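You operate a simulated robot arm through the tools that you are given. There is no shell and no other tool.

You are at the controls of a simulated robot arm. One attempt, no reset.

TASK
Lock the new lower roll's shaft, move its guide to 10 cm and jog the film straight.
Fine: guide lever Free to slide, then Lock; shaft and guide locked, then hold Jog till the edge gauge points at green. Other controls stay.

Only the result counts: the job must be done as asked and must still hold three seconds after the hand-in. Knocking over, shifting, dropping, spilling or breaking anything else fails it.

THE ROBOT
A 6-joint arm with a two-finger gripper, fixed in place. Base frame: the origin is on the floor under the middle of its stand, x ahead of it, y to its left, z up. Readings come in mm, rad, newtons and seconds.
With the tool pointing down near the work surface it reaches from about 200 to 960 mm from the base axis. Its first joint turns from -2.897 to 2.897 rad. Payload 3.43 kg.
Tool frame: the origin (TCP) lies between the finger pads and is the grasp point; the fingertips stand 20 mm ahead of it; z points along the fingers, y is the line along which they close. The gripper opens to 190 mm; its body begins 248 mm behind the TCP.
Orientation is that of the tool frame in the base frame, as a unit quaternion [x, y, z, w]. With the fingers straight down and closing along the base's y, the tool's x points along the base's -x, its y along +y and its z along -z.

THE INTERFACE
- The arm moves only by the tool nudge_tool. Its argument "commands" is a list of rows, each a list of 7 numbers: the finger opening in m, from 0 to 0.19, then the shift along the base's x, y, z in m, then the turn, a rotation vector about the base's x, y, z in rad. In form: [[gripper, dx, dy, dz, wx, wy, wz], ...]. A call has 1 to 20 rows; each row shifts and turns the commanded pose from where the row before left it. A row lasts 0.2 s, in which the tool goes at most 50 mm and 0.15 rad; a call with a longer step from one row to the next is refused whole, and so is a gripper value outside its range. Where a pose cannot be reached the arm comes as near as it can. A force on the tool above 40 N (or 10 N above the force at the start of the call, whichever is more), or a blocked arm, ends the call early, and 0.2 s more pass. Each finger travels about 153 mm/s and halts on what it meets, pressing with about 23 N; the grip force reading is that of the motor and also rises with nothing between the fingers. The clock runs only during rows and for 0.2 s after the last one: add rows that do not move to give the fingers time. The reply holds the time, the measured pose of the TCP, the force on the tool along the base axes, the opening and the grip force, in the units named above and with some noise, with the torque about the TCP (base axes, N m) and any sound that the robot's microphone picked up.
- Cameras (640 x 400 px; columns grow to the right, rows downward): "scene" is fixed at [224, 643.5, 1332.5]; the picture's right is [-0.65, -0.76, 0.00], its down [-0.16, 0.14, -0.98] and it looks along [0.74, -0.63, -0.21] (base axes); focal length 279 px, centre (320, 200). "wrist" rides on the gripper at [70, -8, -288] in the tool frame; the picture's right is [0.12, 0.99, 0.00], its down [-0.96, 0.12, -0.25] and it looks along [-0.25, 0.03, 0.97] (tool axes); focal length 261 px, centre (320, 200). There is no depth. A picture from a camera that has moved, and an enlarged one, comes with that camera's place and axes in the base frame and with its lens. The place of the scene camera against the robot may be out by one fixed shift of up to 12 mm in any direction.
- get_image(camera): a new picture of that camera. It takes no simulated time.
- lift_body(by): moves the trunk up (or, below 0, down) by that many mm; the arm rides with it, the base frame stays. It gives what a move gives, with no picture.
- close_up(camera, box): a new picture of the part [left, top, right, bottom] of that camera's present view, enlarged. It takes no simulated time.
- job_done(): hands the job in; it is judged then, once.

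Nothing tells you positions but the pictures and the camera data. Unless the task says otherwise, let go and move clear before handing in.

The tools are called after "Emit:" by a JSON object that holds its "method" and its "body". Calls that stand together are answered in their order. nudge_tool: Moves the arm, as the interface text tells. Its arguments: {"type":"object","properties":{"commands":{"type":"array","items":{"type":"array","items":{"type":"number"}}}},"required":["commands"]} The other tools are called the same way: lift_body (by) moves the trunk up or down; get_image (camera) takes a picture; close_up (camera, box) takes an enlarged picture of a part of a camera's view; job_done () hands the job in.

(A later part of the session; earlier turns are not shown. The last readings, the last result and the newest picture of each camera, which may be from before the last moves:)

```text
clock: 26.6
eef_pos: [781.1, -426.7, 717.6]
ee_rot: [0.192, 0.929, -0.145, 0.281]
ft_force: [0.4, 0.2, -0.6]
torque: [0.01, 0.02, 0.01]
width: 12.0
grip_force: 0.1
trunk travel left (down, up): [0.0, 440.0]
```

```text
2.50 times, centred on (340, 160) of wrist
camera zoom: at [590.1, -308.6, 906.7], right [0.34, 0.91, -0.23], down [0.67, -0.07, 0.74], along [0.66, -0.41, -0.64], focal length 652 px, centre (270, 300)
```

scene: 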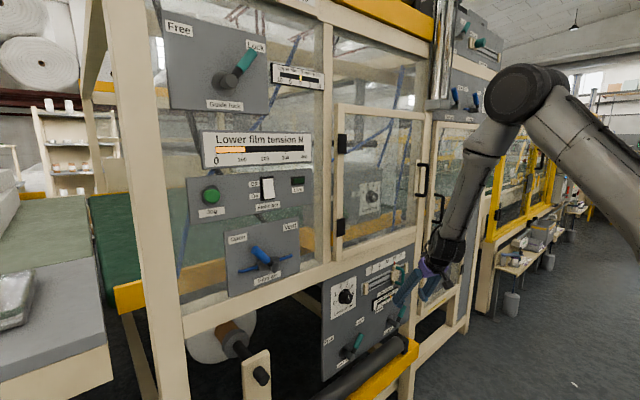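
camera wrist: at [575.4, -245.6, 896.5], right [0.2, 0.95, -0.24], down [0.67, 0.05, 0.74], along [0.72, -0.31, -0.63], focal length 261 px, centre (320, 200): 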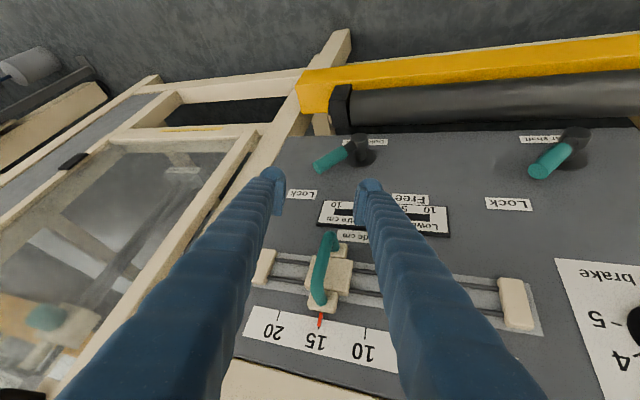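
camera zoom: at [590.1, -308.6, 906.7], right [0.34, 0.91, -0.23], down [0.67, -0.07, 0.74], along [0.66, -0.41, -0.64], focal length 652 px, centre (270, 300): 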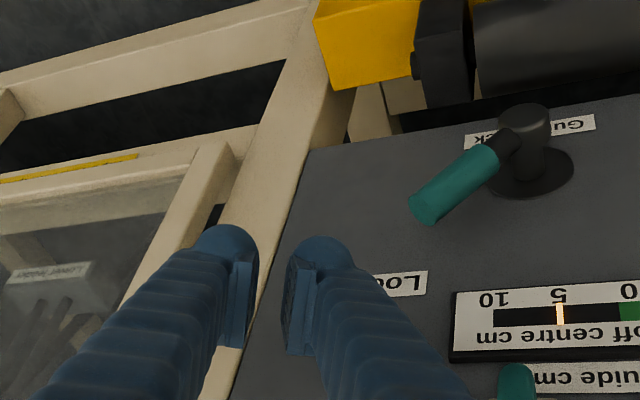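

I'm now right of the lever. I'll descend to place the closed fingers beside the handle's right side.

Emit:
{"method": "nudge_tool", "body": {"commands": [[0.012, 0.01, 0, -0.03, 0, 0, 0], [0.012, 0.01, 0, -0.03, 0, 0, 0], [0.012, 0.01, -0.002, -0.03, 0, 0, 0], [0.012, 0.01, 0, -0.03, 0, 0, 0], [0.012, 0, 0, 0, 0, 0, 0]]}}

Emit:
{"method": "close_up", "body": {"camera": "wrist", "box": [220, 60, 460, 220]}}

Emit:
{"method": "close_up", "body": {"camera": "scene", "box": [330, 260, 470, 370]}}

```text
clock: 27.8
eef_pos: [822.8, -428.8, 594.7]
ee_rot: [0.19, 0.929, -0.144, 0.282]
ft_force: [-0.4, -1.1, 0.1]
torque: [0.0, -0.01, 0.02]
width: 12.4
grip_force: 0.0
trunk travel left (down, up): [0.0, 440.0]
```

```text
2.50 times, centred on (340, 140) of wrist
camera zoom: at [631.6, -311.2, 785.1], right [0.34, 0.91, -0.23], down [0.67, -0.07, 0.74], along [0.66, -0.4, -0.64], focal length 652 px, centre (270, 350)
```

zoom: 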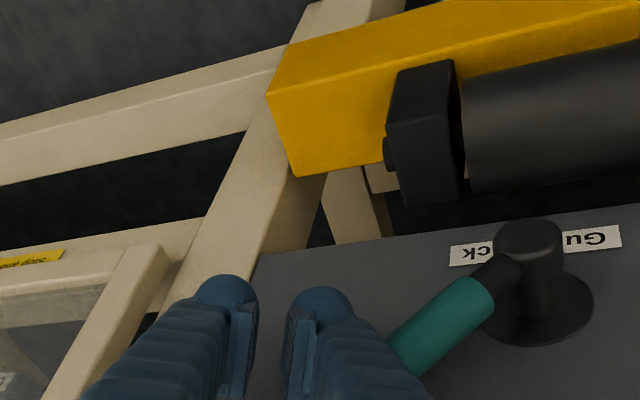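

```text
3.64 times, centred on (400, 315) of scene
camera zoom: at [224.0, 643.5, 1332.5], right [-0.65, -0.76, 0.0], down [-0.16, 0.14, -0.98], along [0.74, -0.63, -0.21], focal length 1015 px, centre (29, -218)
```

zoom: 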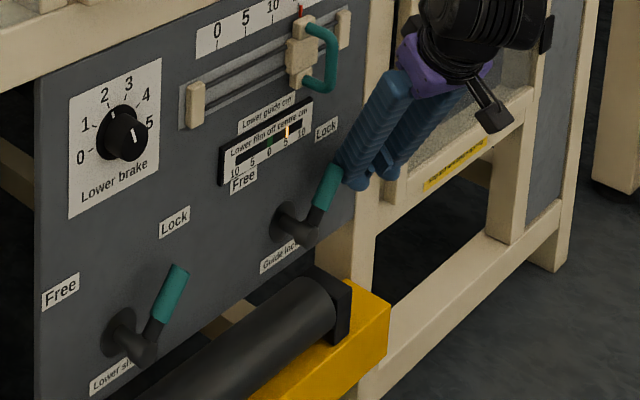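

The fingers sit beside the handle. Now sweeping left (+y) to push the lever to Free.

Emit:
{"method": "nudge_tool", "body": {"commands": [[0.012, 0, 0.013, 0, 0, 0, 0], [0.012, 0, 0.013, 0, 0, 0, 0], [0.012, 0, 0.013, 0, 0, 0, 0], [0.012, 0, 0.013, 0, 0, 0, 0], [0.012, 0, 0.012, 0, 0, 0, 0]]}}

Emit:
{"method": "close_up", "body": {"camera": "wrist", "box": [220, 60, 460, 220]}}

Emit:
{"method": "close_up", "body": {"camera": "scene", "box": [330, 260, 470, 370]}}

```text
clock: 28.4
eef_pos: [824.7, -411.2, 602.2]
ee_rot: [0.194, 0.926, -0.147, 0.287]
ft_force: [-16.7, -11.3, 9.4]
torque: [0.44, -0.09, 0.57]
width: 2.3
grip_force: 0.0
trunk travel left (down, up): [0.0, 440.0]
stopped in row 3: the force on the tool passed its limit at 47 N (the readings are from after the stop); the commanded pose is now the measured one
```

```text
2.50 times, centred on (340, 140) of wrist
camera zoom: at [631.8, -290.1, 790.0], right [0.35, 0.91, -0.23], down [0.67, -0.07, 0.74], along [0.66, -0.41, -0.63], focal length 652 px, centre (270, 350)
```

zoom: 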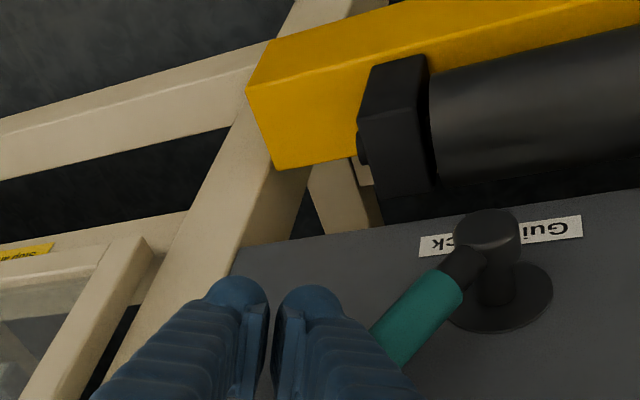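

```text
3.64 times, centred on (400, 315) of scene
camera zoom: at [224.0, 643.5, 1332.5], right [-0.65, -0.76, 0.0], down [-0.16, 0.14, -0.98], along [0.74, -0.63, -0.21], focal length 1015 px, centre (29, -218)
```

zoom: 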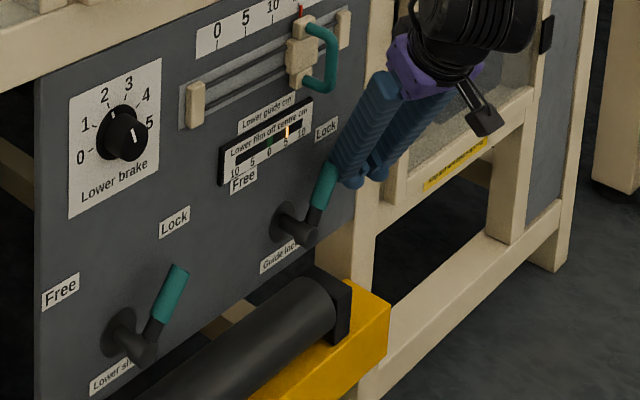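

The straight push jams against the handle's end because the fingers lean toward +y. I'll back off and try making the tool lean less before pushing along the lever's arc.

Emit:
{"method": "nudge_tool", "body": {"commands": [[0.012, 0, -0.012, 0, 0, 0, 0], [0.012, 0, -0.012, 0.01, 0, 0, 0], [0.012, 0, 0, 0.005, 0.06, 0, 0], [0.012, 0, 0, 0, 0.06, 0, 0], [0.012, 0, 0, 0, 0.06, 0, 0], [0.012, 0, 0, 0, 0, 0, 0]]}}

Emit:
{"method": "close_up", "body": {"camera": "wrist", "box": [220, 60, 460, 220]}}

```text
clock: 29.8
eef_pos: [830.9, -431.0, 618.4]
ee_rot: [0.212, 0.934, -0.097, 0.271]
ft_force: [1.3, -0.1, 0.6]
torque: [0.0, 0.0, -0.01]
width: 11.9
grip_force: 0.1
out of reach, approached as far as the arm can: row 4, 5
trunk travel left (down, up): [0.0, 440.0]
```

```text
2.50 times, centred on (340, 140) of wrist
camera zoom: at [640.3, -330.9, 820.1], right [0.35, 0.93, -0.13], down [0.67, -0.15, 0.72], along [0.65, -0.34, -0.68], focal length 652 px, centre (270, 350)
```

zoom: 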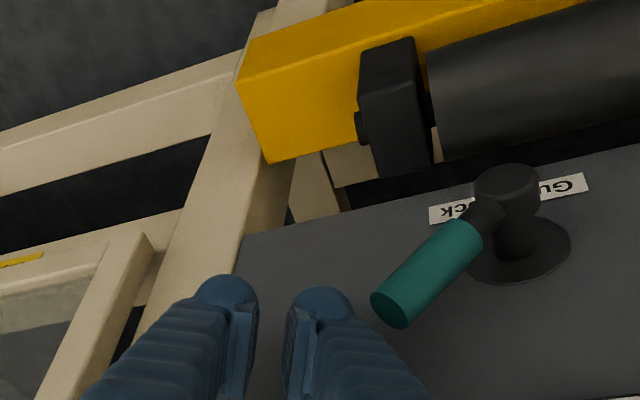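

I'll go down beside the handle again and push along the lever's arc (up and left together) rather than straight sideways.

Emit:
{"method": "nudge_tool", "body": {"commands": [[0.004, -0.009, 0.002, -0.013, 0, 0, 0], [0.004, 0, 0.002, -0.013, 0, 0, 0], [0.004, 0, 0.008, 0, 0, 0, 0], [0.004, 0, 0.007, 0.005, 0, 0, 0], [0.004, 0, 0.008, 0.007, 0, 0, 0], [0.004, 0, 0.009, 0.006, 0, 0, 0]]}}

Emit:
{"method": "close_up", "body": {"camera": "wrist", "box": [220, 60, 460, 220]}}

Emit:
{"method": "close_up", "body": {"camera": "scene", "box": [330, 260, 470, 370]}}

```text
clock: 31.2
eef_pos: [820.0, -394.4, 610.0]
ee_rot: [0.212, 0.935, -0.096, 0.269]
ft_force: [-2.6, -1.5, 1.4]
torque: [0.08, -0.02, 0.13]
width: 2.6
grip_force: 0.1
trunk travel left (down, up): [0.0, 440.0]
```

```text
2.50 times, centred on (340, 140) of wrist
camera zoom: at [630.6, -294.3, 812.9], right [0.35, 0.93, -0.13], down [0.67, -0.15, 0.72], along [0.65, -0.34, -0.68], focal length 652 px, centre (270, 350)
```

zoom: 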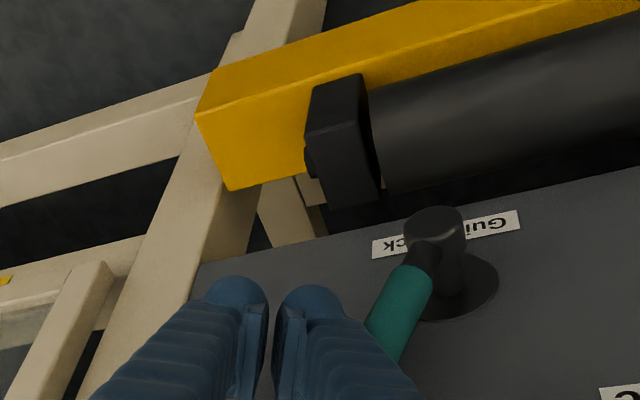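

```text
3.64 times, centred on (400, 315) of scene
camera zoom: at [224.0, 643.5, 1332.5], right [-0.65, -0.76, 0.0], down [-0.16, 0.14, -0.98], along [0.74, -0.63, -0.21], focal length 1015 px, centre (29, -218)
```

zoom: 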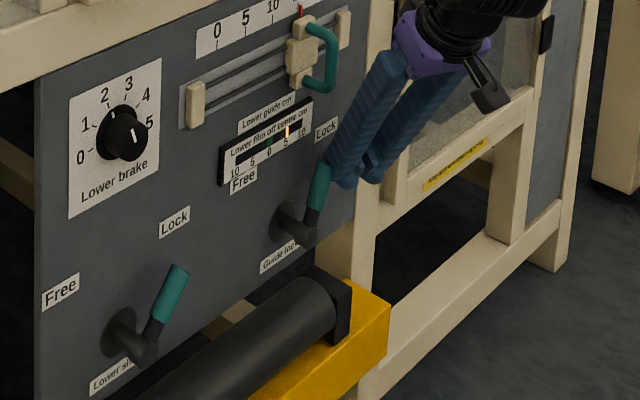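

It works: the lever is turning with almost no force. Continuing the arc past upright.

Emit:
{"method": "nudge_tool", "body": {"commands": [[0.004, 0, 0.01, 0.004, 0, 0, 0], [0.004, 0, 0.0105, 0.002, 0, 0, 0], [0.004, 0, 0.011, 0, 0, 0, 0], [0.004, 0, 0.011, -0.002, 0, 0, 0], [0.004, 0, 0.011, -0.004, 0, 0, 0]]}}

Emit:
{"method": "close_up", "body": {"camera": "wrist", "box": [220, 60, 460, 220]}}

Emit:
{"method": "close_up", "body": {"camera": "scene", "box": [330, 260, 470, 370]}}

```text
clock: 32.4
eef_pos: [819.9, -341.9, 609.6]
ee_rot: [0.211, 0.934, -0.096, 0.272]
ft_force: [-0.5, 0.0, 0.2]
torque: [0.05, -0.04, 0.04]
width: 4.1
grip_force: 0.1
trunk travel left (down, up): [0.0, 440.0]
```

```text
2.50 times, centred on (340, 140) of wrist
camera zoom: at [630.3, -241.7, 811.3], right [0.35, 0.93, -0.13], down [0.67, -0.15, 0.72], along [0.65, -0.34, -0.68], focal length 652 px, centre (270, 350)
```

zoom: 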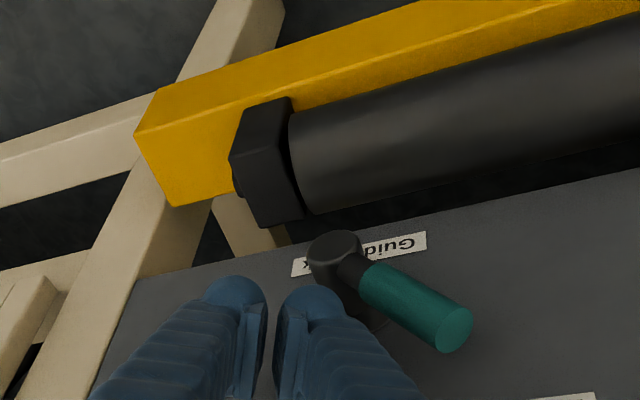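

```text
3.64 times, centred on (400, 315) of scene
camera zoom: at [224.0, 643.5, 1332.5], right [-0.65, -0.76, 0.0], down [-0.16, 0.14, -0.98], along [0.74, -0.63, -0.21], focal length 1015 px, centre (29, -218)
```

zoom: 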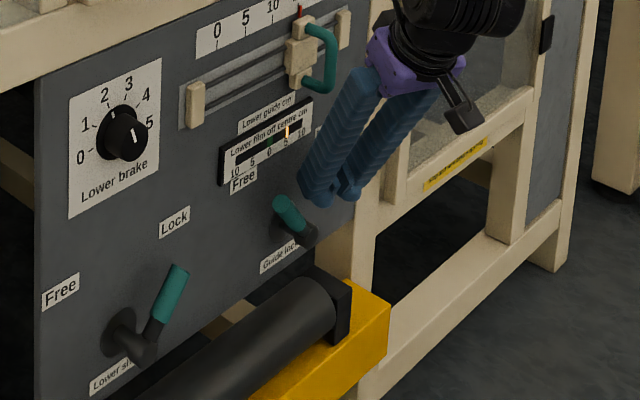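

The lever snapped over to Free (tip at y -262, z 600). Now I'll withdraw and rise to the slider height, staying right of the guide's green handle.

Emit:
{"method": "nudge_tool", "body": {"commands": [[0.004, -0.01, -0.01, 0.02, 0, 0, 0], [0.004, -0.015, -0.015, 0.03, 0, 0, 0], [0.004, -0.015, -0.015, 0.03, 0, 0.03, -0.03], [0.004, -0.01, -0.015, 0.03, 0, 0.03, -0.03], [0.004, 0, -0.01, 0.03, 0, 0.03, -0.03], [0.004, 0, 0, 0.025, 0, 0, 0], [0.004, 0, 0, 0, 0, 0, 0]]}}

Emit:
{"method": "get_image", "body": {"camera": "wrist"}}

Emit:
{"method": "close_up", "body": {"camera": "scene", "box": [330, 240, 470, 350]}}

```text
clock: 34.0
eef_pos: [770.3, -408.7, 777.3]
ee_rot: [0.239, 0.937, -0.122, 0.223]
ft_force: [-0.9, 1.8, 0.5]
torque: [-0.23, -0.13, -0.06]
width: 3.9
grip_force: 0.2
trunk travel left (down, up): [0.0, 440.0]
```

```text
taken
camera wrist: at [608.9, -292.4, 994.7], right [0.41, 0.9, -0.18], down [0.72, -0.2, 0.66], along [0.56, -0.4, -0.73], focal length 261 px, centre (320, 200)
```

wrist: 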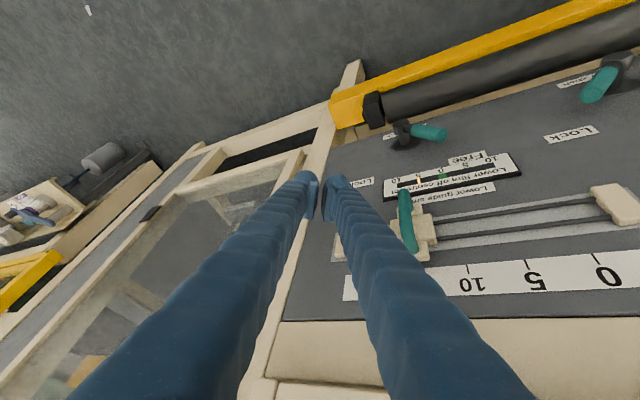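

```text
3.64 times, centred on (400, 295) of scene
camera zoom: at [224.0, 643.5, 1332.5], right [-0.65, -0.76, 0.0], down [-0.16, 0.14, -0.98], along [0.74, -0.63, -0.21], focal length 1015 px, centre (29, -146)
```

zoom: 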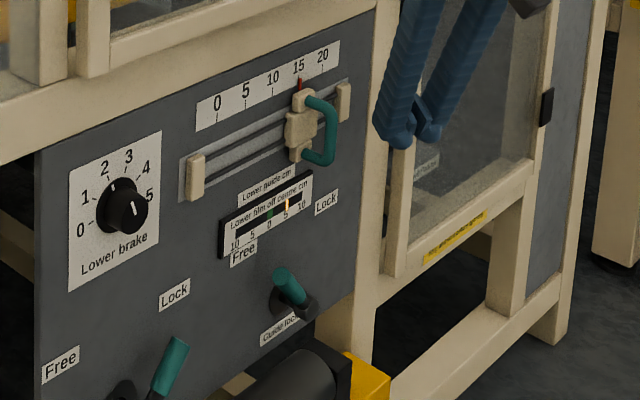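

The guide lock is at Free. Now I'll bring the fingertips level with the green U-handle, on its right side.

Emit:
{"method": "nudge_tool", "body": {"commands": [[0.004, 0.013, 0, 0, 0, 0, 0], [0.004, 0.012, 0.005, 0, 0, 0, 0], [0.004, 0.012, 0.005, 0, 0, 0, 0], [0.004, 0, 0, 0, 0, 0, 0]]}}

Emit:
{"method": "close_up", "body": {"camera": "wrist", "box": [280, 100, 520, 300]}}

Emit:
{"method": "close_up", "body": {"camera": "scene", "box": [350, 240, 450, 320]}}

```text
clock: 35.0
eef_pos: [808.2, -394.4, 775.2]
ee_rot: [0.249, 0.935, -0.118, 0.223]
ft_force: [-0.1, 0.5, -0.5]
torque: [0.02, 0.02, 0.03]
width: 4.1
grip_force: 0.1
trunk travel left (down, up): [0.0, 440.0]
```

```text
2.00 times, centred on (400, 200) of wrist
camera zoom: at [647.9, -280.1, 993.1], right [0.42, 0.89, -0.17], down [0.72, -0.22, 0.66], along [0.55, -0.4, -0.73], focal length 521 px, centre (160, 200)
```

zoom: 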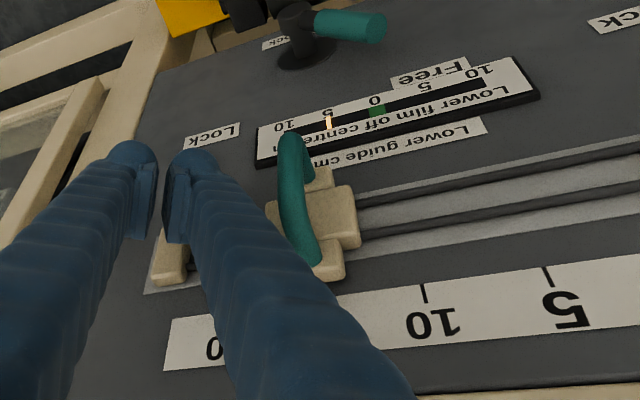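

```text
5.00 times, centred on (400, 280) of scene
camera zoom: at [224.0, 643.5, 1332.5], right [-0.65, -0.76, 0.0], down [-0.16, 0.14, -0.98], along [0.74, -0.63, -0.21], focal length 1396 px, centre (-80, -200)
```

zoom: 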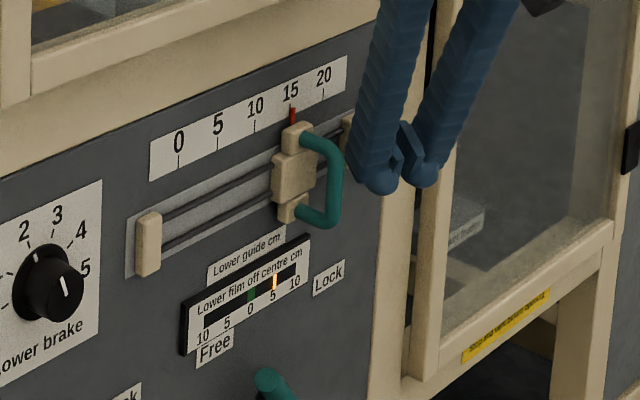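

Emit:
{"method": "nudge_tool", "body": {"commands": [[0.004, 0, 0.012, 0, 0, 0, 0], [0.004, 0, 0.012, 0, 0, 0, 0], [0.004, 0, 0.012, 0, 0, 0, 0], [0.004, 0, 0.01, 0, 0, 0, 0], [0.004, 0, 0, 0, 0, 0, 0]]}}

Emit:
{"method": "close_up", "body": {"camera": "wrist", "box": [280, 100, 520, 300]}}

Emit:
{"method": "close_up", "body": {"camera": "scene", "box": [350, 240, 450, 320]}}

```text
clock: 36.2
eef_pos: [807.7, -349.3, 776.0]
ee_rot: [0.249, 0.935, -0.118, 0.223]
ft_force: [-1.0, -0.3, -0.3]
torque: [-0.01, -0.02, 0.02]
width: 3.4
grip_force: 0.1
trunk travel left (down, up): [0.0, 440.0]
```

```text
2.00 times, centred on (400, 200) of wrist
camera zoom: at [647.0, -234.0, 993.2], right [0.42, 0.89, -0.17], down [0.72, -0.22, 0.66], along [0.55, -0.4, -0.73], focal length 521 px, centre (160, 200)
```

zoom: 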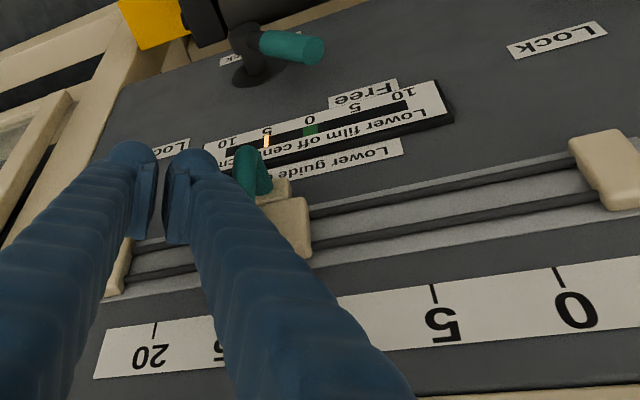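

```text
5.00 times, centred on (400, 280) of scene
camera zoom: at [224.0, 643.5, 1332.5], right [-0.65, -0.76, 0.0], down [-0.16, 0.14, -0.98], along [0.74, -0.63, -0.21], focal length 1396 px, centre (-80, -200)
```

zoom: 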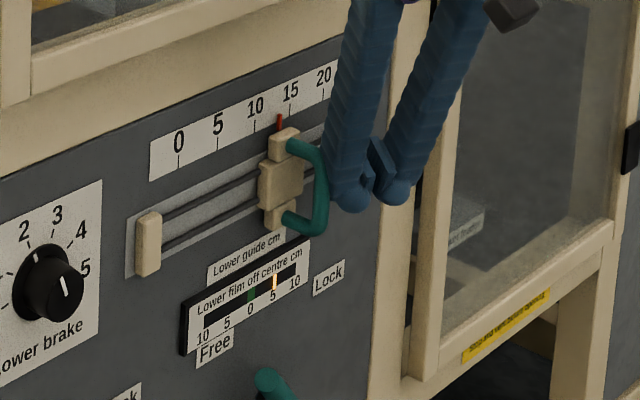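

The guide is sliding along; it reads about 13.5 now. I'll push another 28 mm and then check the pointer closely.

Emit:
{"method": "nudge_tool", "body": {"commands": [[0.004, 0, 0.01, 0, 0, 0, 0], [0.004, 0, 0.01, 0, 0, 0, 0], [0.004, 0, 0.008, 0, 0, 0, 0], [0.004, 0, 0, 0, 0, 0, 0]]}}

Emit:
{"method": "close_up", "body": {"camera": "scene", "box": [365, 245, 425, 293]}}

Emit:
{"method": "get_image", "body": {"camera": "wrist"}}

```text
clock: 37.2
eef_pos: [807.6, -322.4, 774.8]
ee_rot: [0.25, 0.935, -0.118, 0.223]
ft_force: [0.4, -0.4, 0.5]
torque: [-0.01, 0.02, -0.03]
width: 3.8
grip_force: 0.1
trunk travel left (down, up): [0.0, 440.0]
```

```text
8.33 times, centred on (395, 269) of scene
camera zoom: at [224.0, 643.5, 1332.5], right [-0.65, -0.76, 0.0], down [-0.16, 0.14, -0.98], along [0.74, -0.63, -0.21], focal length 2327 px, centre (-305, -375)
```

zoom: 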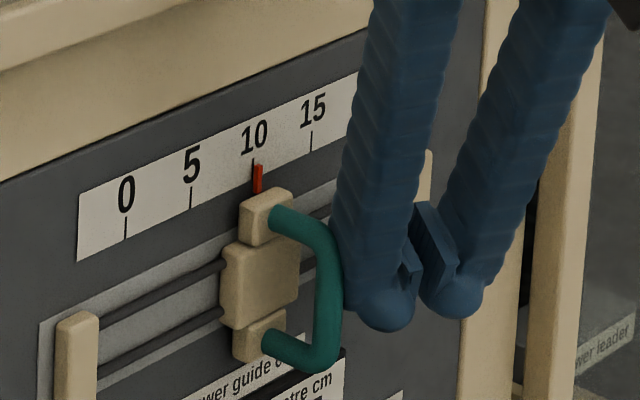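

```text
taken
camera wrist: at [646.6, -206.6, 993.1], right [0.42, 0.89, -0.17], down [0.72, -0.22, 0.66], along [0.55, -0.4, -0.73], focal length 261 px, centre (320, 200)
```

wrist: 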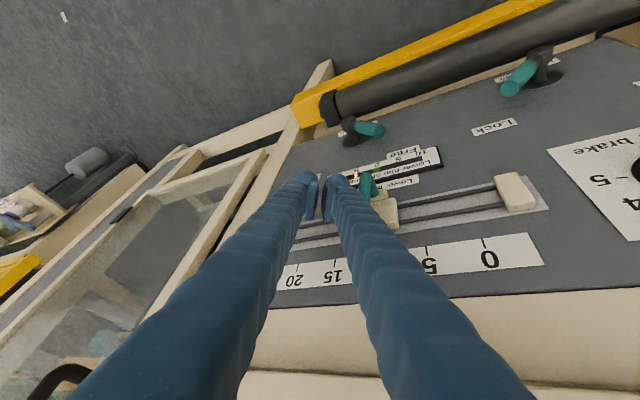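

In the scene view the pointer is close to 10, but seen obliquely. I'll pull the fingers back to the right so the wrist camera faces the scale squarely.

Emit:
{"method": "nudge_tool", "body": {"commands": [[0.004, 0, -0.015, 0, 0, 0, 0], [0.004, 0, -0.02, 0, 0, 0, 0], [0.004, 0, -0.02, 0, 0, 0, 0], [0.004, 0, -0.018, 0, 0, 0, 0], [0.004, 0, 0, 0, 0, 0, 0]]}}

Emit:
{"method": "close_up", "body": {"camera": "wrist", "box": [350, 160, 500, 270]}}

Emit:
{"method": "close_up", "body": {"camera": "scene", "box": [365, 245, 425, 293]}}

```text
clock: 38.4
eef_pos: [807.2, -396.3, 775.0]
ee_rot: [0.249, 0.935, -0.118, 0.224]
ft_force: [-0.3, -1.0, -0.7]
torque: [0.03, 0.0, 0.01]
width: 4.2
grip_force: 0.0
trunk travel left (down, up): [0.0, 440.0]
```

```text
3.64 times, centred on (425, 215) of wrist
camera zoom: at [646.0, -280.1, 993.6], right [0.42, 0.89, -0.17], down [0.72, -0.22, 0.66], along [0.55, -0.4, -0.73], focal length 948 px, centre (-62, 146)
```

zoom: 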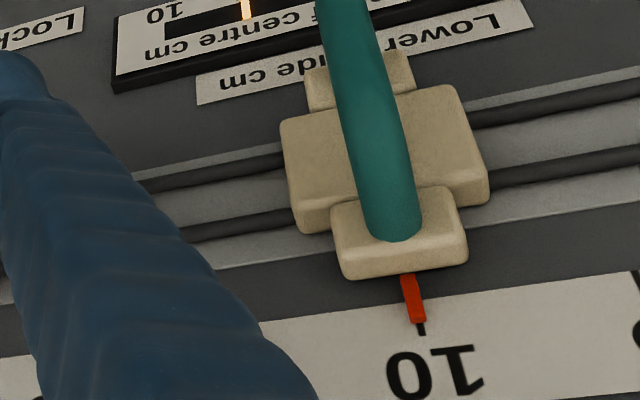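

```text
8.33 times, centred on (395, 269) of scene
camera zoom: at [224.0, 643.5, 1332.5], right [-0.65, -0.76, 0.0], down [-0.16, 0.14, -0.98], along [0.74, -0.63, -0.21], focal length 2327 px, centre (-305, -375)
```

zoom: 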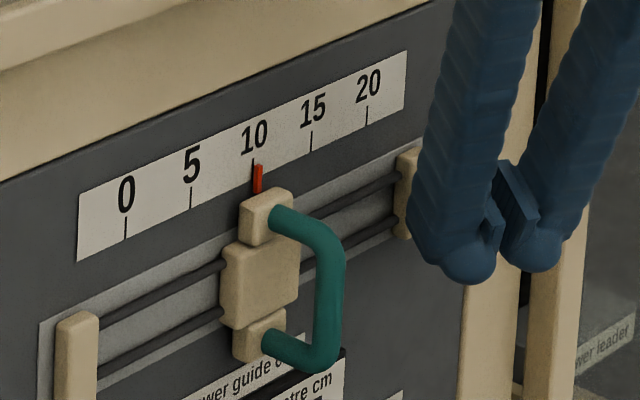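

Seen squarely, the pointer lines up with the 10 tick. Now I'll back away, open the fingers and come over the guide lock lever to swing it back to Lock.

Emit:
{"method": "nudge_tool", "body": {"commands": [[0.004, -0.03, 0, 0, 0, 0, 0], [0.004, -0.03, 0, 0, 0, 0, 0], [0.004, 0, 0.035, -0.005, 0, 0, 0.05], [0.004, 0, 0.035, -0.01, 0, 0, 0.05], [0.03, 0, 0.03, -0.01, 0, 0, 0.05], [0.05, 0, 0.03, -0.01, 0, 0, 0.05], [0.07, 0, 0, -0.02, 0, 0, 0], [0.07, 0, 0, 0, 0, 0, 0]]}}

Emit:
{"method": "get_image", "body": {"camera": "wrist"}}

```text
clock: 40.2
eef_pos: [748.1, -264.8, 719.7]
ee_rot: [0.155, 0.955, -0.096, 0.235]
ft_force: [0.3, -1.0, 0.0]
torque: [-0.02, 0.01, -0.01]
width: 70.0
grip_force: 0.2
trunk travel left (down, up): [0.0, 440.0]
```

```text
taken
camera wrist: at [566.2, -183.7, 937.2], right [0.24, 0.96, -0.17], down [0.75, -0.07, 0.66], along [0.62, -0.28, -0.73], focal length 261 px, centre (320, 200)
```

wrist: 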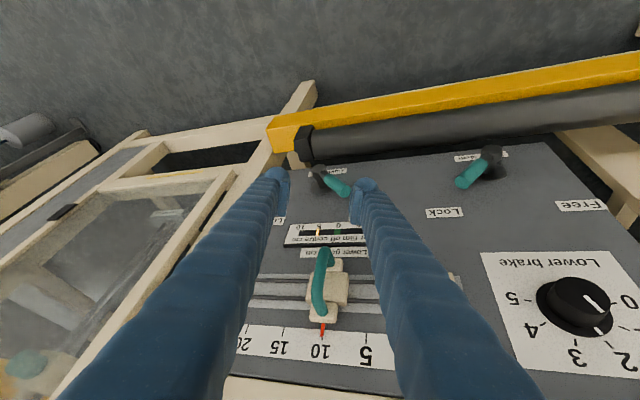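

Emit:
{"method": "nudge_tool", "body": {"commands": [[0.07, 0.012, 0, -0.018, 0, 0, 0], [0.07, 0.012, 0, -0.018, 0, 0, 0], [0.07, 0.012, 0, -0.018, 0, 0, 0], [0.07, 0.012, 0, -0.018, 0, 0, 0], [0.07, 0, 0, 0, 0, 0, 0]]}}

Emit:
{"method": "close_up", "body": {"camera": "wrist", "box": [240, 100, 440, 240]}}

Emit:
{"method": "close_up", "body": {"camera": "scene", "box": [340, 250, 460, 360]}}

```text
clock: 41.4
eef_pos: [795.9, -265.3, 649.5]
ee_rot: [0.155, 0.955, -0.095, 0.234]
ft_force: [0.3, -1.1, -0.2]
torque: [-0.01, -0.02, -0.03]
width: 69.9
grip_force: 0.1
trunk travel left (down, up): [0.0, 440.0]
```

```text
2.86 times, centred on (340, 170) of wrist
camera zoom: at [614.2, -183.7, 866.4], right [0.24, 0.96, -0.17], down [0.75, -0.07, 0.66], along [0.62, -0.28, -0.73], focal length 745 px, centre (263, 286)
```

zoom: 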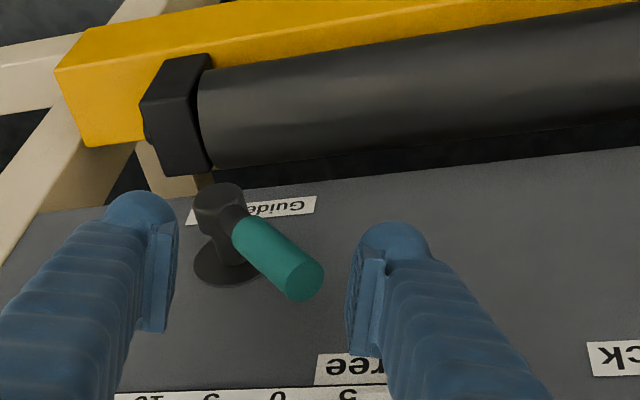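

```text
3.64 times, centred on (400, 305) of scene
camera zoom: at [224.0, 643.5, 1332.5], right [-0.65, -0.76, 0.0], down [-0.16, 0.14, -0.98], along [0.74, -0.63, -0.21], focal length 1015 px, centre (29, -182)
```

zoom: 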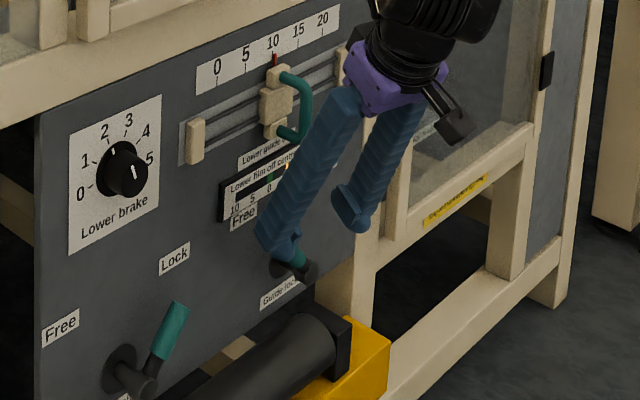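

Emit:
{"method": "nudge_tool", "body": {"commands": [[0.07, 0.011, 0, -0.019, 0, 0, 0], [0.07, 0.011, 0, -0.019, 0, 0, 0], [0.07, 0.01, 0, -0.019, 0, 0, 0], [0.07, 0, 0, 0, 0, 0, 0]]}}

Emit:
{"method": "close_up", "body": {"camera": "wrist", "box": [240, 80, 440, 220]}}

```text
clock: 42.4
eef_pos: [828.1, -264.8, 590.6]
ee_rot: [0.155, 0.955, -0.096, 0.234]
ft_force: [-1.1, 0.6, 0.2]
torque: [-0.01, 0.04, 0.01]
width: 69.8
grip_force: 0.1
trunk travel left (down, up): [0.0, 440.0]
```

```text
2.86 times, centred on (340, 150) of wrist
camera zoom: at [646.2, -183.6, 809.3], right [0.24, 0.96, -0.17], down [0.75, -0.07, 0.66], along [0.62, -0.28, -0.73], focal length 745 px, centre (263, 343)
```

zoom: 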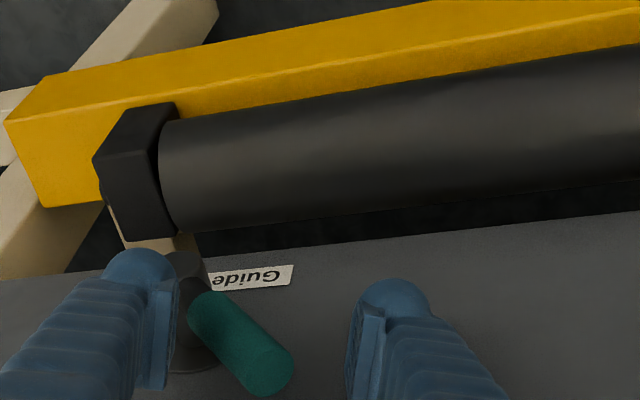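

Straddling the handle. Sweeping right (-y) toward Lock.

Emit:
{"method": "nudge_tool", "body": {"commands": [[0.07, 0, -0.015, 0, 0, 0, 0], [0.07, 0, -0.015, 0, 0, 0, 0], [0.07, 0, -0.013, 0, 0, 0, 0], [0.07, 0, -0.013, 0, 0, 0, 0], [0.07, 0, -0.013, 0, 0, 0, 0]]}}

Emit:
{"method": "close_up", "body": {"camera": "wrist", "box": [240, 80, 440, 220]}}

```text
clock: 43.6
eef_pos: [827.8, -333.2, 590.8]
ee_rot: [0.155, 0.955, -0.095, 0.234]
ft_force: [0.0, 0.7, 0.4]
torque: [-0.06, -0.02, -0.05]
width: 69.9
grip_force: 0.1
trunk travel left (down, up): [0.0, 440.0]
```

```text
2.86 times, centred on (340, 150) of wrist
camera zoom: at [646.9, -252.6, 808.9], right [0.24, 0.96, -0.17], down [0.75, -0.07, 0.66], along [0.62, -0.28, -0.73], focal length 745 px, centre (263, 343)
```

zoom: 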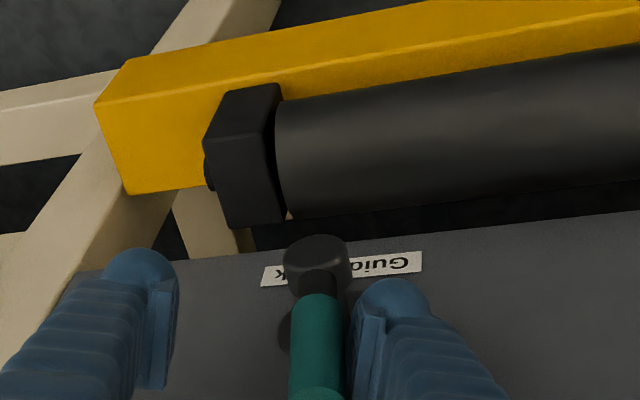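

Emit:
{"method": "nudge_tool", "body": {"commands": [[0.07, 0, -0.012, 0, 0, 0, -0.02], [0.07, 0, -0.012, 0, 0, 0, -0.02], [0.07, 0, -0.01, 0, 0, 0, -0.02], [0.07, 0, -0.004, 0, 0, 0, 0], [0.07, 0, 0, 0, 0, 0, 0]]}}

Emit:
{"method": "close_up", "body": {"camera": "wrist", "box": [240, 80, 440, 220]}}

Emit:
{"method": "close_up", "body": {"camera": "scene", "box": [340, 250, 460, 360]}}

```text
clock: 44.8
eef_pos: [827.0, -370.2, 591.4]
ee_rot: [0.183, 0.95, -0.102, 0.23]
ft_force: [-8.4, 11.9, 4.4]
torque: [0.43, 0.1, 0.4]
width: 74.4
grip_force: 3.9
trunk travel left (down, up): [0.0, 440.0]
```

```text
2.86 times, centred on (340, 150) of wrist
camera zoom: at [651.3, -278.7, 809.0], right [0.29, 0.94, -0.16], down [0.74, -0.12, 0.66], along [0.6, -0.32, -0.73], focal length 745 px, centre (263, 343)
```

zoom: 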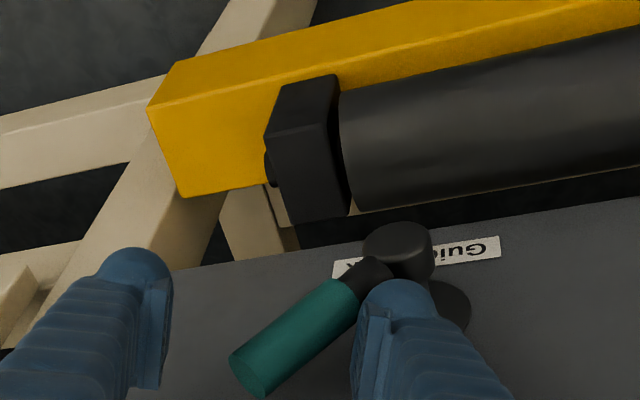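

```text
3.64 times, centred on (400, 305) of scene
camera zoom: at [224.0, 643.5, 1332.5], right [-0.65, -0.76, 0.0], down [-0.16, 0.14, -0.98], along [0.74, -0.63, -0.21], focal length 1015 px, centre (29, -182)
```

zoom: 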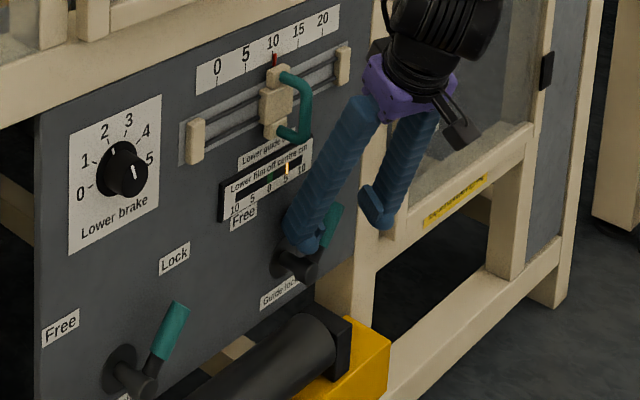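

The lever is at its Lock stop again (tip back at y -380, z 598, same as at the start). A small extra press, then back off and withdraw.

Emit:
{"method": "nudge_tool", "body": {"commands": [[0.07, 0, -0.004, 0, 0, 0, 0], [0.075, 0, 0.01, 0, 0, 0, 0], [0.08, 0, 0.004, 0, 0, 0, 0], [0.08, -0.01, 0, 0.02, 0, 0, 0], [0.08, -0.012, 0, 0.022, 0, 0, 0], [0.08, -0.012, 0, 0.022, 0, 0, 0], [0.08, -0.015, 0, 0.022, 0, 0, 0], [0.08, -0.015, 0, 0.022, 0, 0, 0], [0.08, 0, 0, 0, 0, 0, 0]]}}

Emit:
{"method": "get_image", "body": {"camera": "wrist"}}

Emit:
{"method": "close_up", "body": {"camera": "scene", "box": [340, 250, 460, 360]}}

```text
clock: 46.8
eef_pos: [763.4, -362.5, 699.8]
ee_rot: [0.183, 0.95, -0.102, 0.231]
ft_force: [-0.1, -0.2, 0.1]
torque: [0.01, 0.01, 0.04]
width: 80.2
grip_force: 0.1
trunk travel left (down, up): [0.0, 440.0]
```

```text
taken
camera wrist: at [586.9, -269.3, 917.5], right [0.29, 0.94, -0.17], down [0.74, -0.12, 0.66], along [0.6, -0.32, -0.73], focal length 261 px, centre (320, 200)
```

wrist: 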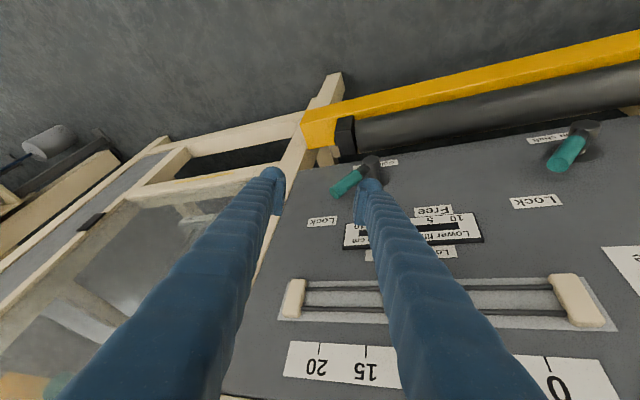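

```text
3.64 times, centred on (400, 305) of scene
camera zoom: at [224.0, 643.5, 1332.5], right [-0.65, -0.76, 0.0], down [-0.16, 0.14, -0.98], along [0.74, -0.63, -0.21], focal length 1015 px, centre (29, -182)
```

zoom: 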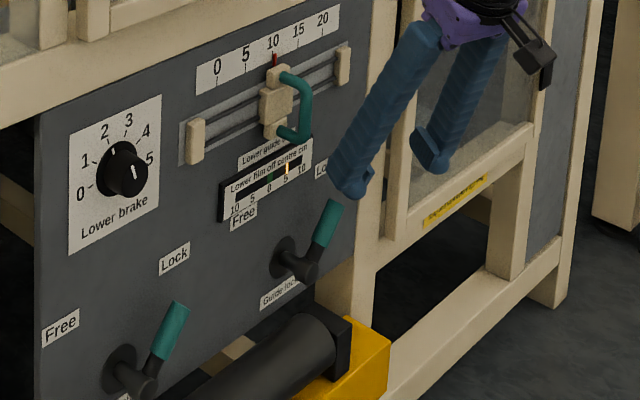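

Both lower levers are at Lock and the guide pointer is on 10; the gauge still shows the film off-centre. Next: Jog button at about [860, 431, 1207]. I'll back away and raise the trunk.

Emit:
{"method": "nudge_tool", "body": {"commands": [[0.08, -0.02, 0, 0.02, 0, 0, 0], [0.05, -0.02, 0.01, 0.02, 0, 0, 0], [0.03, -0.015, 0.01, 0.02, 0, 0, 0], [0.02, 0, 0, 0, 0, 0, 0]]}}

Emit:
{"method": "lift_body", "body": {"by": 250}}

Emit:
{"method": "get_image", "body": {"camera": "scene"}}

```text
clock: 47.8
eef_pos: [707.5, -341.4, 759.4]
ee_rot: [0.183, 0.95, -0.102, 0.231]
ft_force: [-0.8, 1.0, 0.6]
torque: [0.0, -0.04, 0.0]
width: 19.8
grip_force: 0.0
trunk travel left (down, up): [0.0, 440.0]
```

```text
clock: 50.4
eef_pos: [707.2, -341.7, 1009.5]
ee_rot: [0.183, 0.95, -0.103, 0.23]
ft_force: [-0.3, 0.6, 0.0]
torque: [0.01, 0.03, -0.05]
width: 20.0
grip_force: 0.1
trunk travel left (down, up): [-250.0, 190.0]
```

```text
taken
```

scene: 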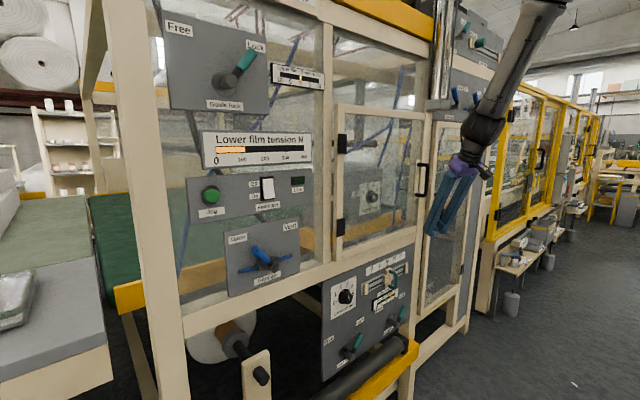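

Clear of the machine. Now traversing left toward the Jog panel while rising and turning the tool back, staying about 100 mm off the panels.

Emit:
{"method": "nudge_tool", "body": {"commands": [[0.02, 0, 0.04, 0.012, 0, 0, 0.045], [0.02, 0, 0.04, 0.012, 0, 0, 0.045], [0.02, 0, 0.04, 0.012, 0, 0, 0.045], [0.02, 0, 0.04, 0.012, 0, 0, 0.045], [0.02, 0, 0.04, 0.012, 0, 0, 0.045], [0.02, 0, 0.04, 0.012, 0, 0, 0.045], [0.02, 0, 0.04, 0.012, 0, 0, 0.045], [0.02, 0, 0.04, 0.012, 0, 0, 0.045], [0.02, 0, 0.04, 0.012, 0, 0, 0.045], [0.02, 0, 0.04, 0.012, 0, 0, 0.045], [0.02, 0, 0.04, 0.012, 0, 0, 0.045], [0.02, 0, 0.04, 0.012, 0, 0, 0.045], [0.02, 0, 0.04, 0.012, 0, 0, 0.045], [0.02, 0, 0.04, 0.012, 0, 0, 0.045], [0.02, 0, 0.04, 0.012, 0, 0, 0.045], [0.02, 0, 0.04, 0.012, 0, 0, 0.045], [0.02, 0, 0, 0, 0, 0, 0]]}}

Emit:
{"method": "get_image", "body": {"camera": "wrist"}}

Emit:
{"method": "get_image", "body": {"camera": "scene"}}

```text
clock: 54.0
eef_pos: [707.7, 297.9, 1201.8]
ee_rot: [-0.164, 0.954, -0.013, 0.252]
ft_force: [-0.2, 0.1, -0.1]
torque: [-0.06, -0.03, -0.05]
width: 19.8
grip_force: 0.0
trunk travel left (down, up): [-250.0, 190.0]
```

```text
taken
camera wrist: at [514.5, 250.8, 1419.6], right [-0.4, 0.9, -0.17], down [0.63, 0.4, 0.66], along [0.66, 0.16, -0.73], focal length 261 px, centre (320, 200)
```

wrist: 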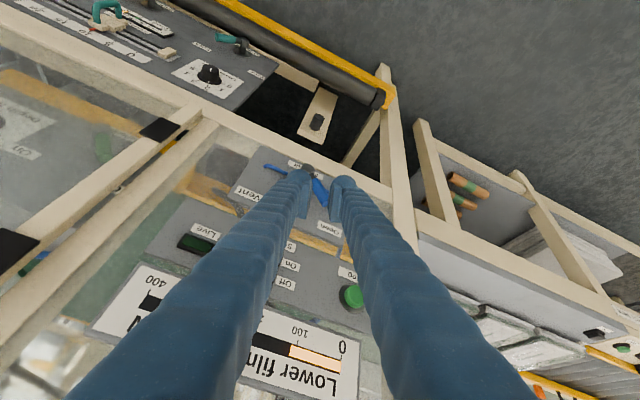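

```text
taken
```

scene: 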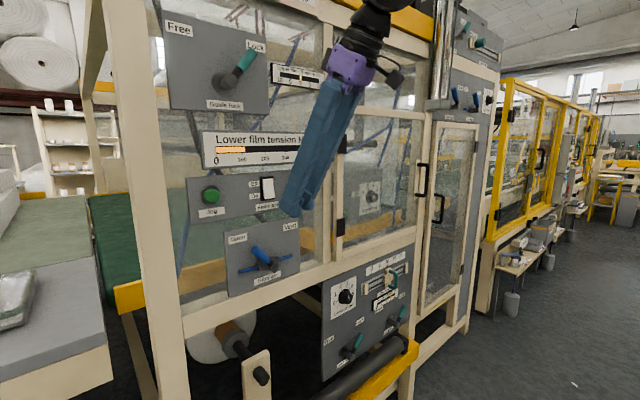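

Jog appears at about [862, 425, 1210]. I'll pitch the tool up toward horizontal in steps, moving left toward it.

Emit:
{"method": "nudge_tool", "body": {"commands": [[0.02, 0.01, 0.015, 0.003, 0, -0.1, 0], [0.02, 0.01, 0.015, 0.003, 0.05, -0.1, 0], [0.02, 0.01, 0.015, 0.003, 0.05, -0.1, 0], [0.02, 0.005, 0.015, 0, 0.05, -0.1, 0], [0.02, 0, 0, 0, 0, 0, 0]]}}

Emit:
{"method": "get_image", "body": {"camera": "wrist"}}

```text
clock: 55.2
eef_pos: [741.1, 357.6, 1210.4]
ee_rot: [-0.133, 0.885, 0.024, 0.446]
ft_force: [0.5, 0.9, -0.7]
torque: [-0.08, 0.02, -0.12]
width: 20.0
grip_force: 0.1
trunk travel left (down, up): [-250.0, 190.0]
```

```text
taken
camera wrist: at [479.5, 286.7, 1326.7], right [-0.32, 0.93, -0.17], down [0.32, 0.28, 0.91], along [0.89, 0.24, -0.39], focal length 261 px, centre (320, 200)
```

wrist: 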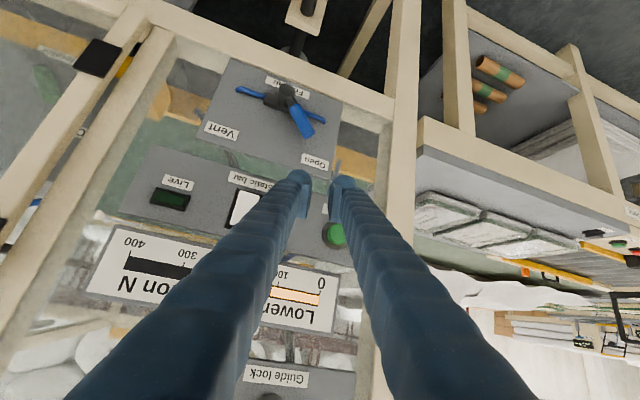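

Jog button now triangulates consistently to [861, 424, 1210]. I'll move left so the leading right-hand finger lines up with it, still off the panel, and check that the gauge stays visible to the scene camera.

Emit:
{"method": "nudge_tool", "body": {"commands": [[0.02, 0.01, 0.025, 0.003, 0.01, -0.08, 0], [0.02, 0.01, 0.025, 0.003, 0.01, -0.08, 0], [0.02, 0.01, 0.025, 0.003, 0, 0, 0], [0.02, 0.01, 0.012, 0, 0, 0, 0], [0.02, 0, 0, 0, 0, 0, 0]]}}

Emit:
{"method": "get_image", "body": {"camera": "wrist"}}

Emit:
{"method": "get_image", "body": {"camera": "scene"}}

Emit:
{"method": "close_up", "body": {"camera": "scene", "box": [365, 270, 425, 318]}}

```text
clock: 56.4
eef_pos: [781.4, 446.5, 1220.0]
ee_rot: [-0.132, 0.845, 0.022, 0.518]
ft_force: [-0.1, 0.7, 0.7]
torque: [-0.05, -0.01, -0.03]
width: 19.9
grip_force: 0.1
trunk travel left (down, up): [-250.0, 190.0]
```

```text
taken
camera wrist: at [505.1, 372.9, 1291.2], right [-0.29, 0.93, -0.2], down [0.17, 0.26, 0.95], along [0.94, 0.25, -0.23], focal length 261 px, centre (320, 200)
```

wrist: 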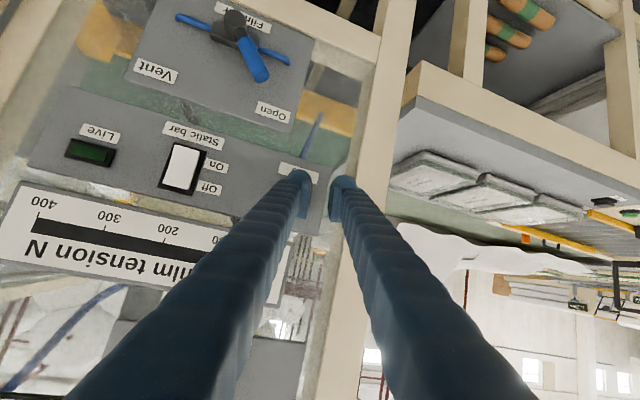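

```text
taken
```

scene: 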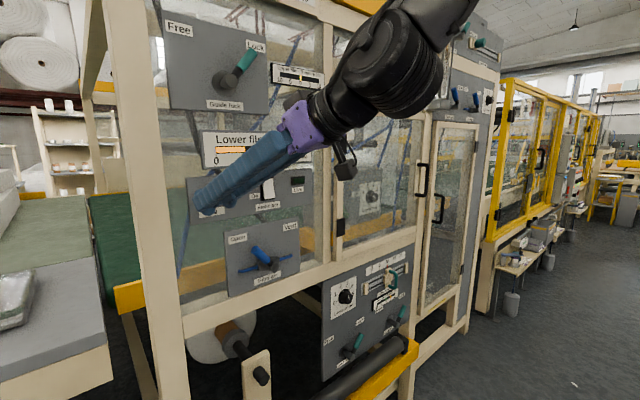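

```text
8.33 times, centred on (395, 294) of scene
camera zoom: at [224.0, 643.5, 1332.5], right [-0.65, -0.76, 0.0], down [-0.16, 0.14, -0.98], along [0.74, -0.63, -0.21], focal length 2327 px, centre (-305, -583)
```

zoom: 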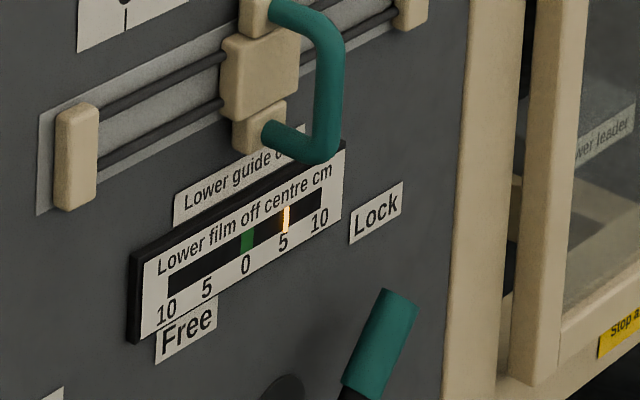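

The gauge is visible (pointer near 5, green at 0). The right finger lines up with Jog; I'll approach to about 12 mm off the button.

Emit:
{"method": "nudge_tool", "body": {"commands": [[0.02, 0.015, -0.001, -0.001, 0, 0, 0], [0.02, 0.015, -0.001, -0.001, 0, 0, 0], [0.02, 0.012, -0.001, -0.001, 0, 0, 0], [0.02, 0, 0, 0, 0, 0, 0]]}}

Emit:
{"method": "close_up", "body": {"camera": "scene", "box": [180, 160, 260, 224]}}

Emit:
{"method": "close_up", "body": {"camera": "wrist", "box": [240, 130, 400, 250]}}

```text
clock: 57.4
eef_pos: [825.6, 443.2, 1214.9]
ee_rot: [-0.132, 0.845, 0.023, 0.518]
ft_force: [0.1, 0.0, -0.5]
torque: [0.01, 0.03, -0.05]
width: 20.0
grip_force: 0.1
trunk travel left (down, up): [-250.0, 190.0]
```

```text
6.25 times, centred on (220, 192) of scene
camera zoom: at [224.0, 643.5, 1332.5], right [-0.65, -0.76, 0.0], down [-0.16, 0.14, -0.98], along [0.74, -0.63, -0.21], focal length 1745 px, centre (945, 250)
```

zoom: 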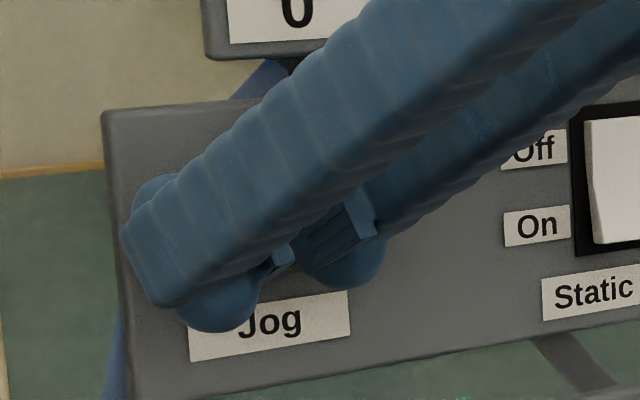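

```text
3.33 times, centred on (320, 190) of wrist
camera zoom: at [548.9, 368.8, 1287.2], right [-0.29, 0.93, -0.2], down [0.17, 0.26, 0.95], along [0.94, 0.25, -0.23], focal length 869 px, centre (320, 233)
```

zoom: 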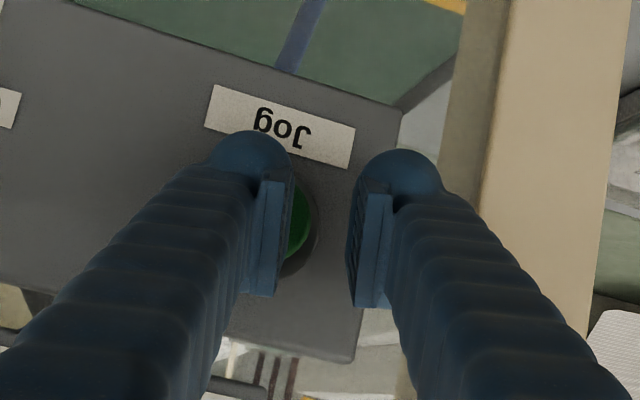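

Because the tool is pitched, the fingertip's upper end leads, so I'll lower 15 mm to centre it on the button, then push in gently and watch the gauge.

Emit:
{"method": "nudge_tool", "body": {"commands": [[0.02, -0.006, 0, -0.008, 0, 0, 0], [0.02, 0, -0.002, -0.007, 0, 0, 0], [0.02, 0.004, 0, 0, 0, 0, 0], [0.02, 0, 0, 0, 0, 0, 0]]}}

Emit:
{"method": "close_up", "body": {"camera": "scene", "box": [180, 160, 260, 224]}}

Emit:
{"method": "close_up", "body": {"camera": "wrist", "box": [240, 130, 400, 250]}}

```text
clock: 58.4
eef_pos: [824.3, 440.1, 1201.7]
ee_rot: [-0.132, 0.845, 0.023, 0.518]
ft_force: [-0.3, 0.2, -0.4]
torque: [0.01, -0.03, -0.02]
width: 20.0
grip_force: 0.0
trunk travel left (down, up): [-250.0, 190.0]
```

```text
6.25 times, centred on (220, 192) of scene
camera zoom: at [224.0, 643.5, 1332.5], right [-0.65, -0.76, 0.0], down [-0.16, 0.14, -0.98], along [0.74, -0.63, -0.21], focal length 1745 px, centre (945, 250)
```

zoom: 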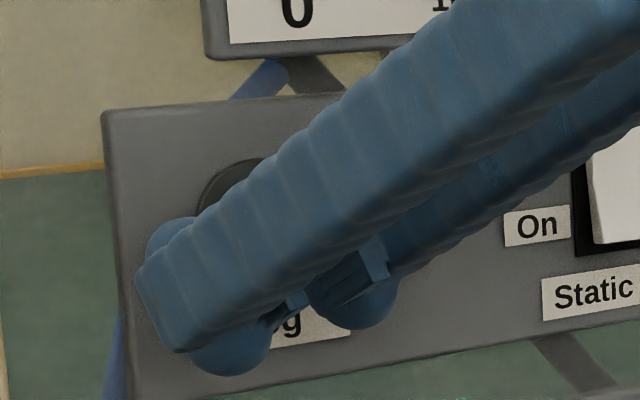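

```text
3.33 times, centred on (320, 190) of wrist
camera zoom: at [545.9, 366.5, 1272.2], right [-0.29, 0.93, -0.2], down [0.17, 0.26, 0.95], along [0.94, 0.25, -0.23], focal length 869 px, centre (320, 233)
```

zoom: 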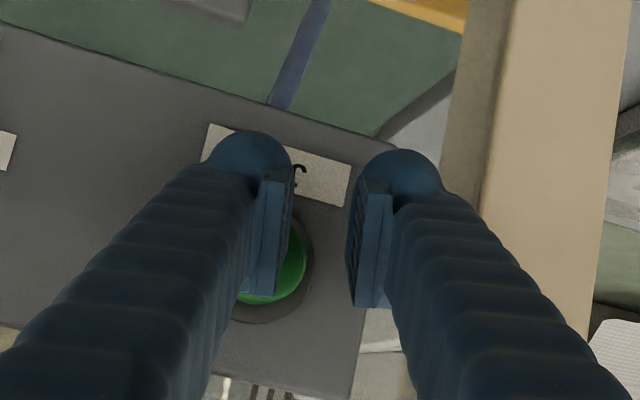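

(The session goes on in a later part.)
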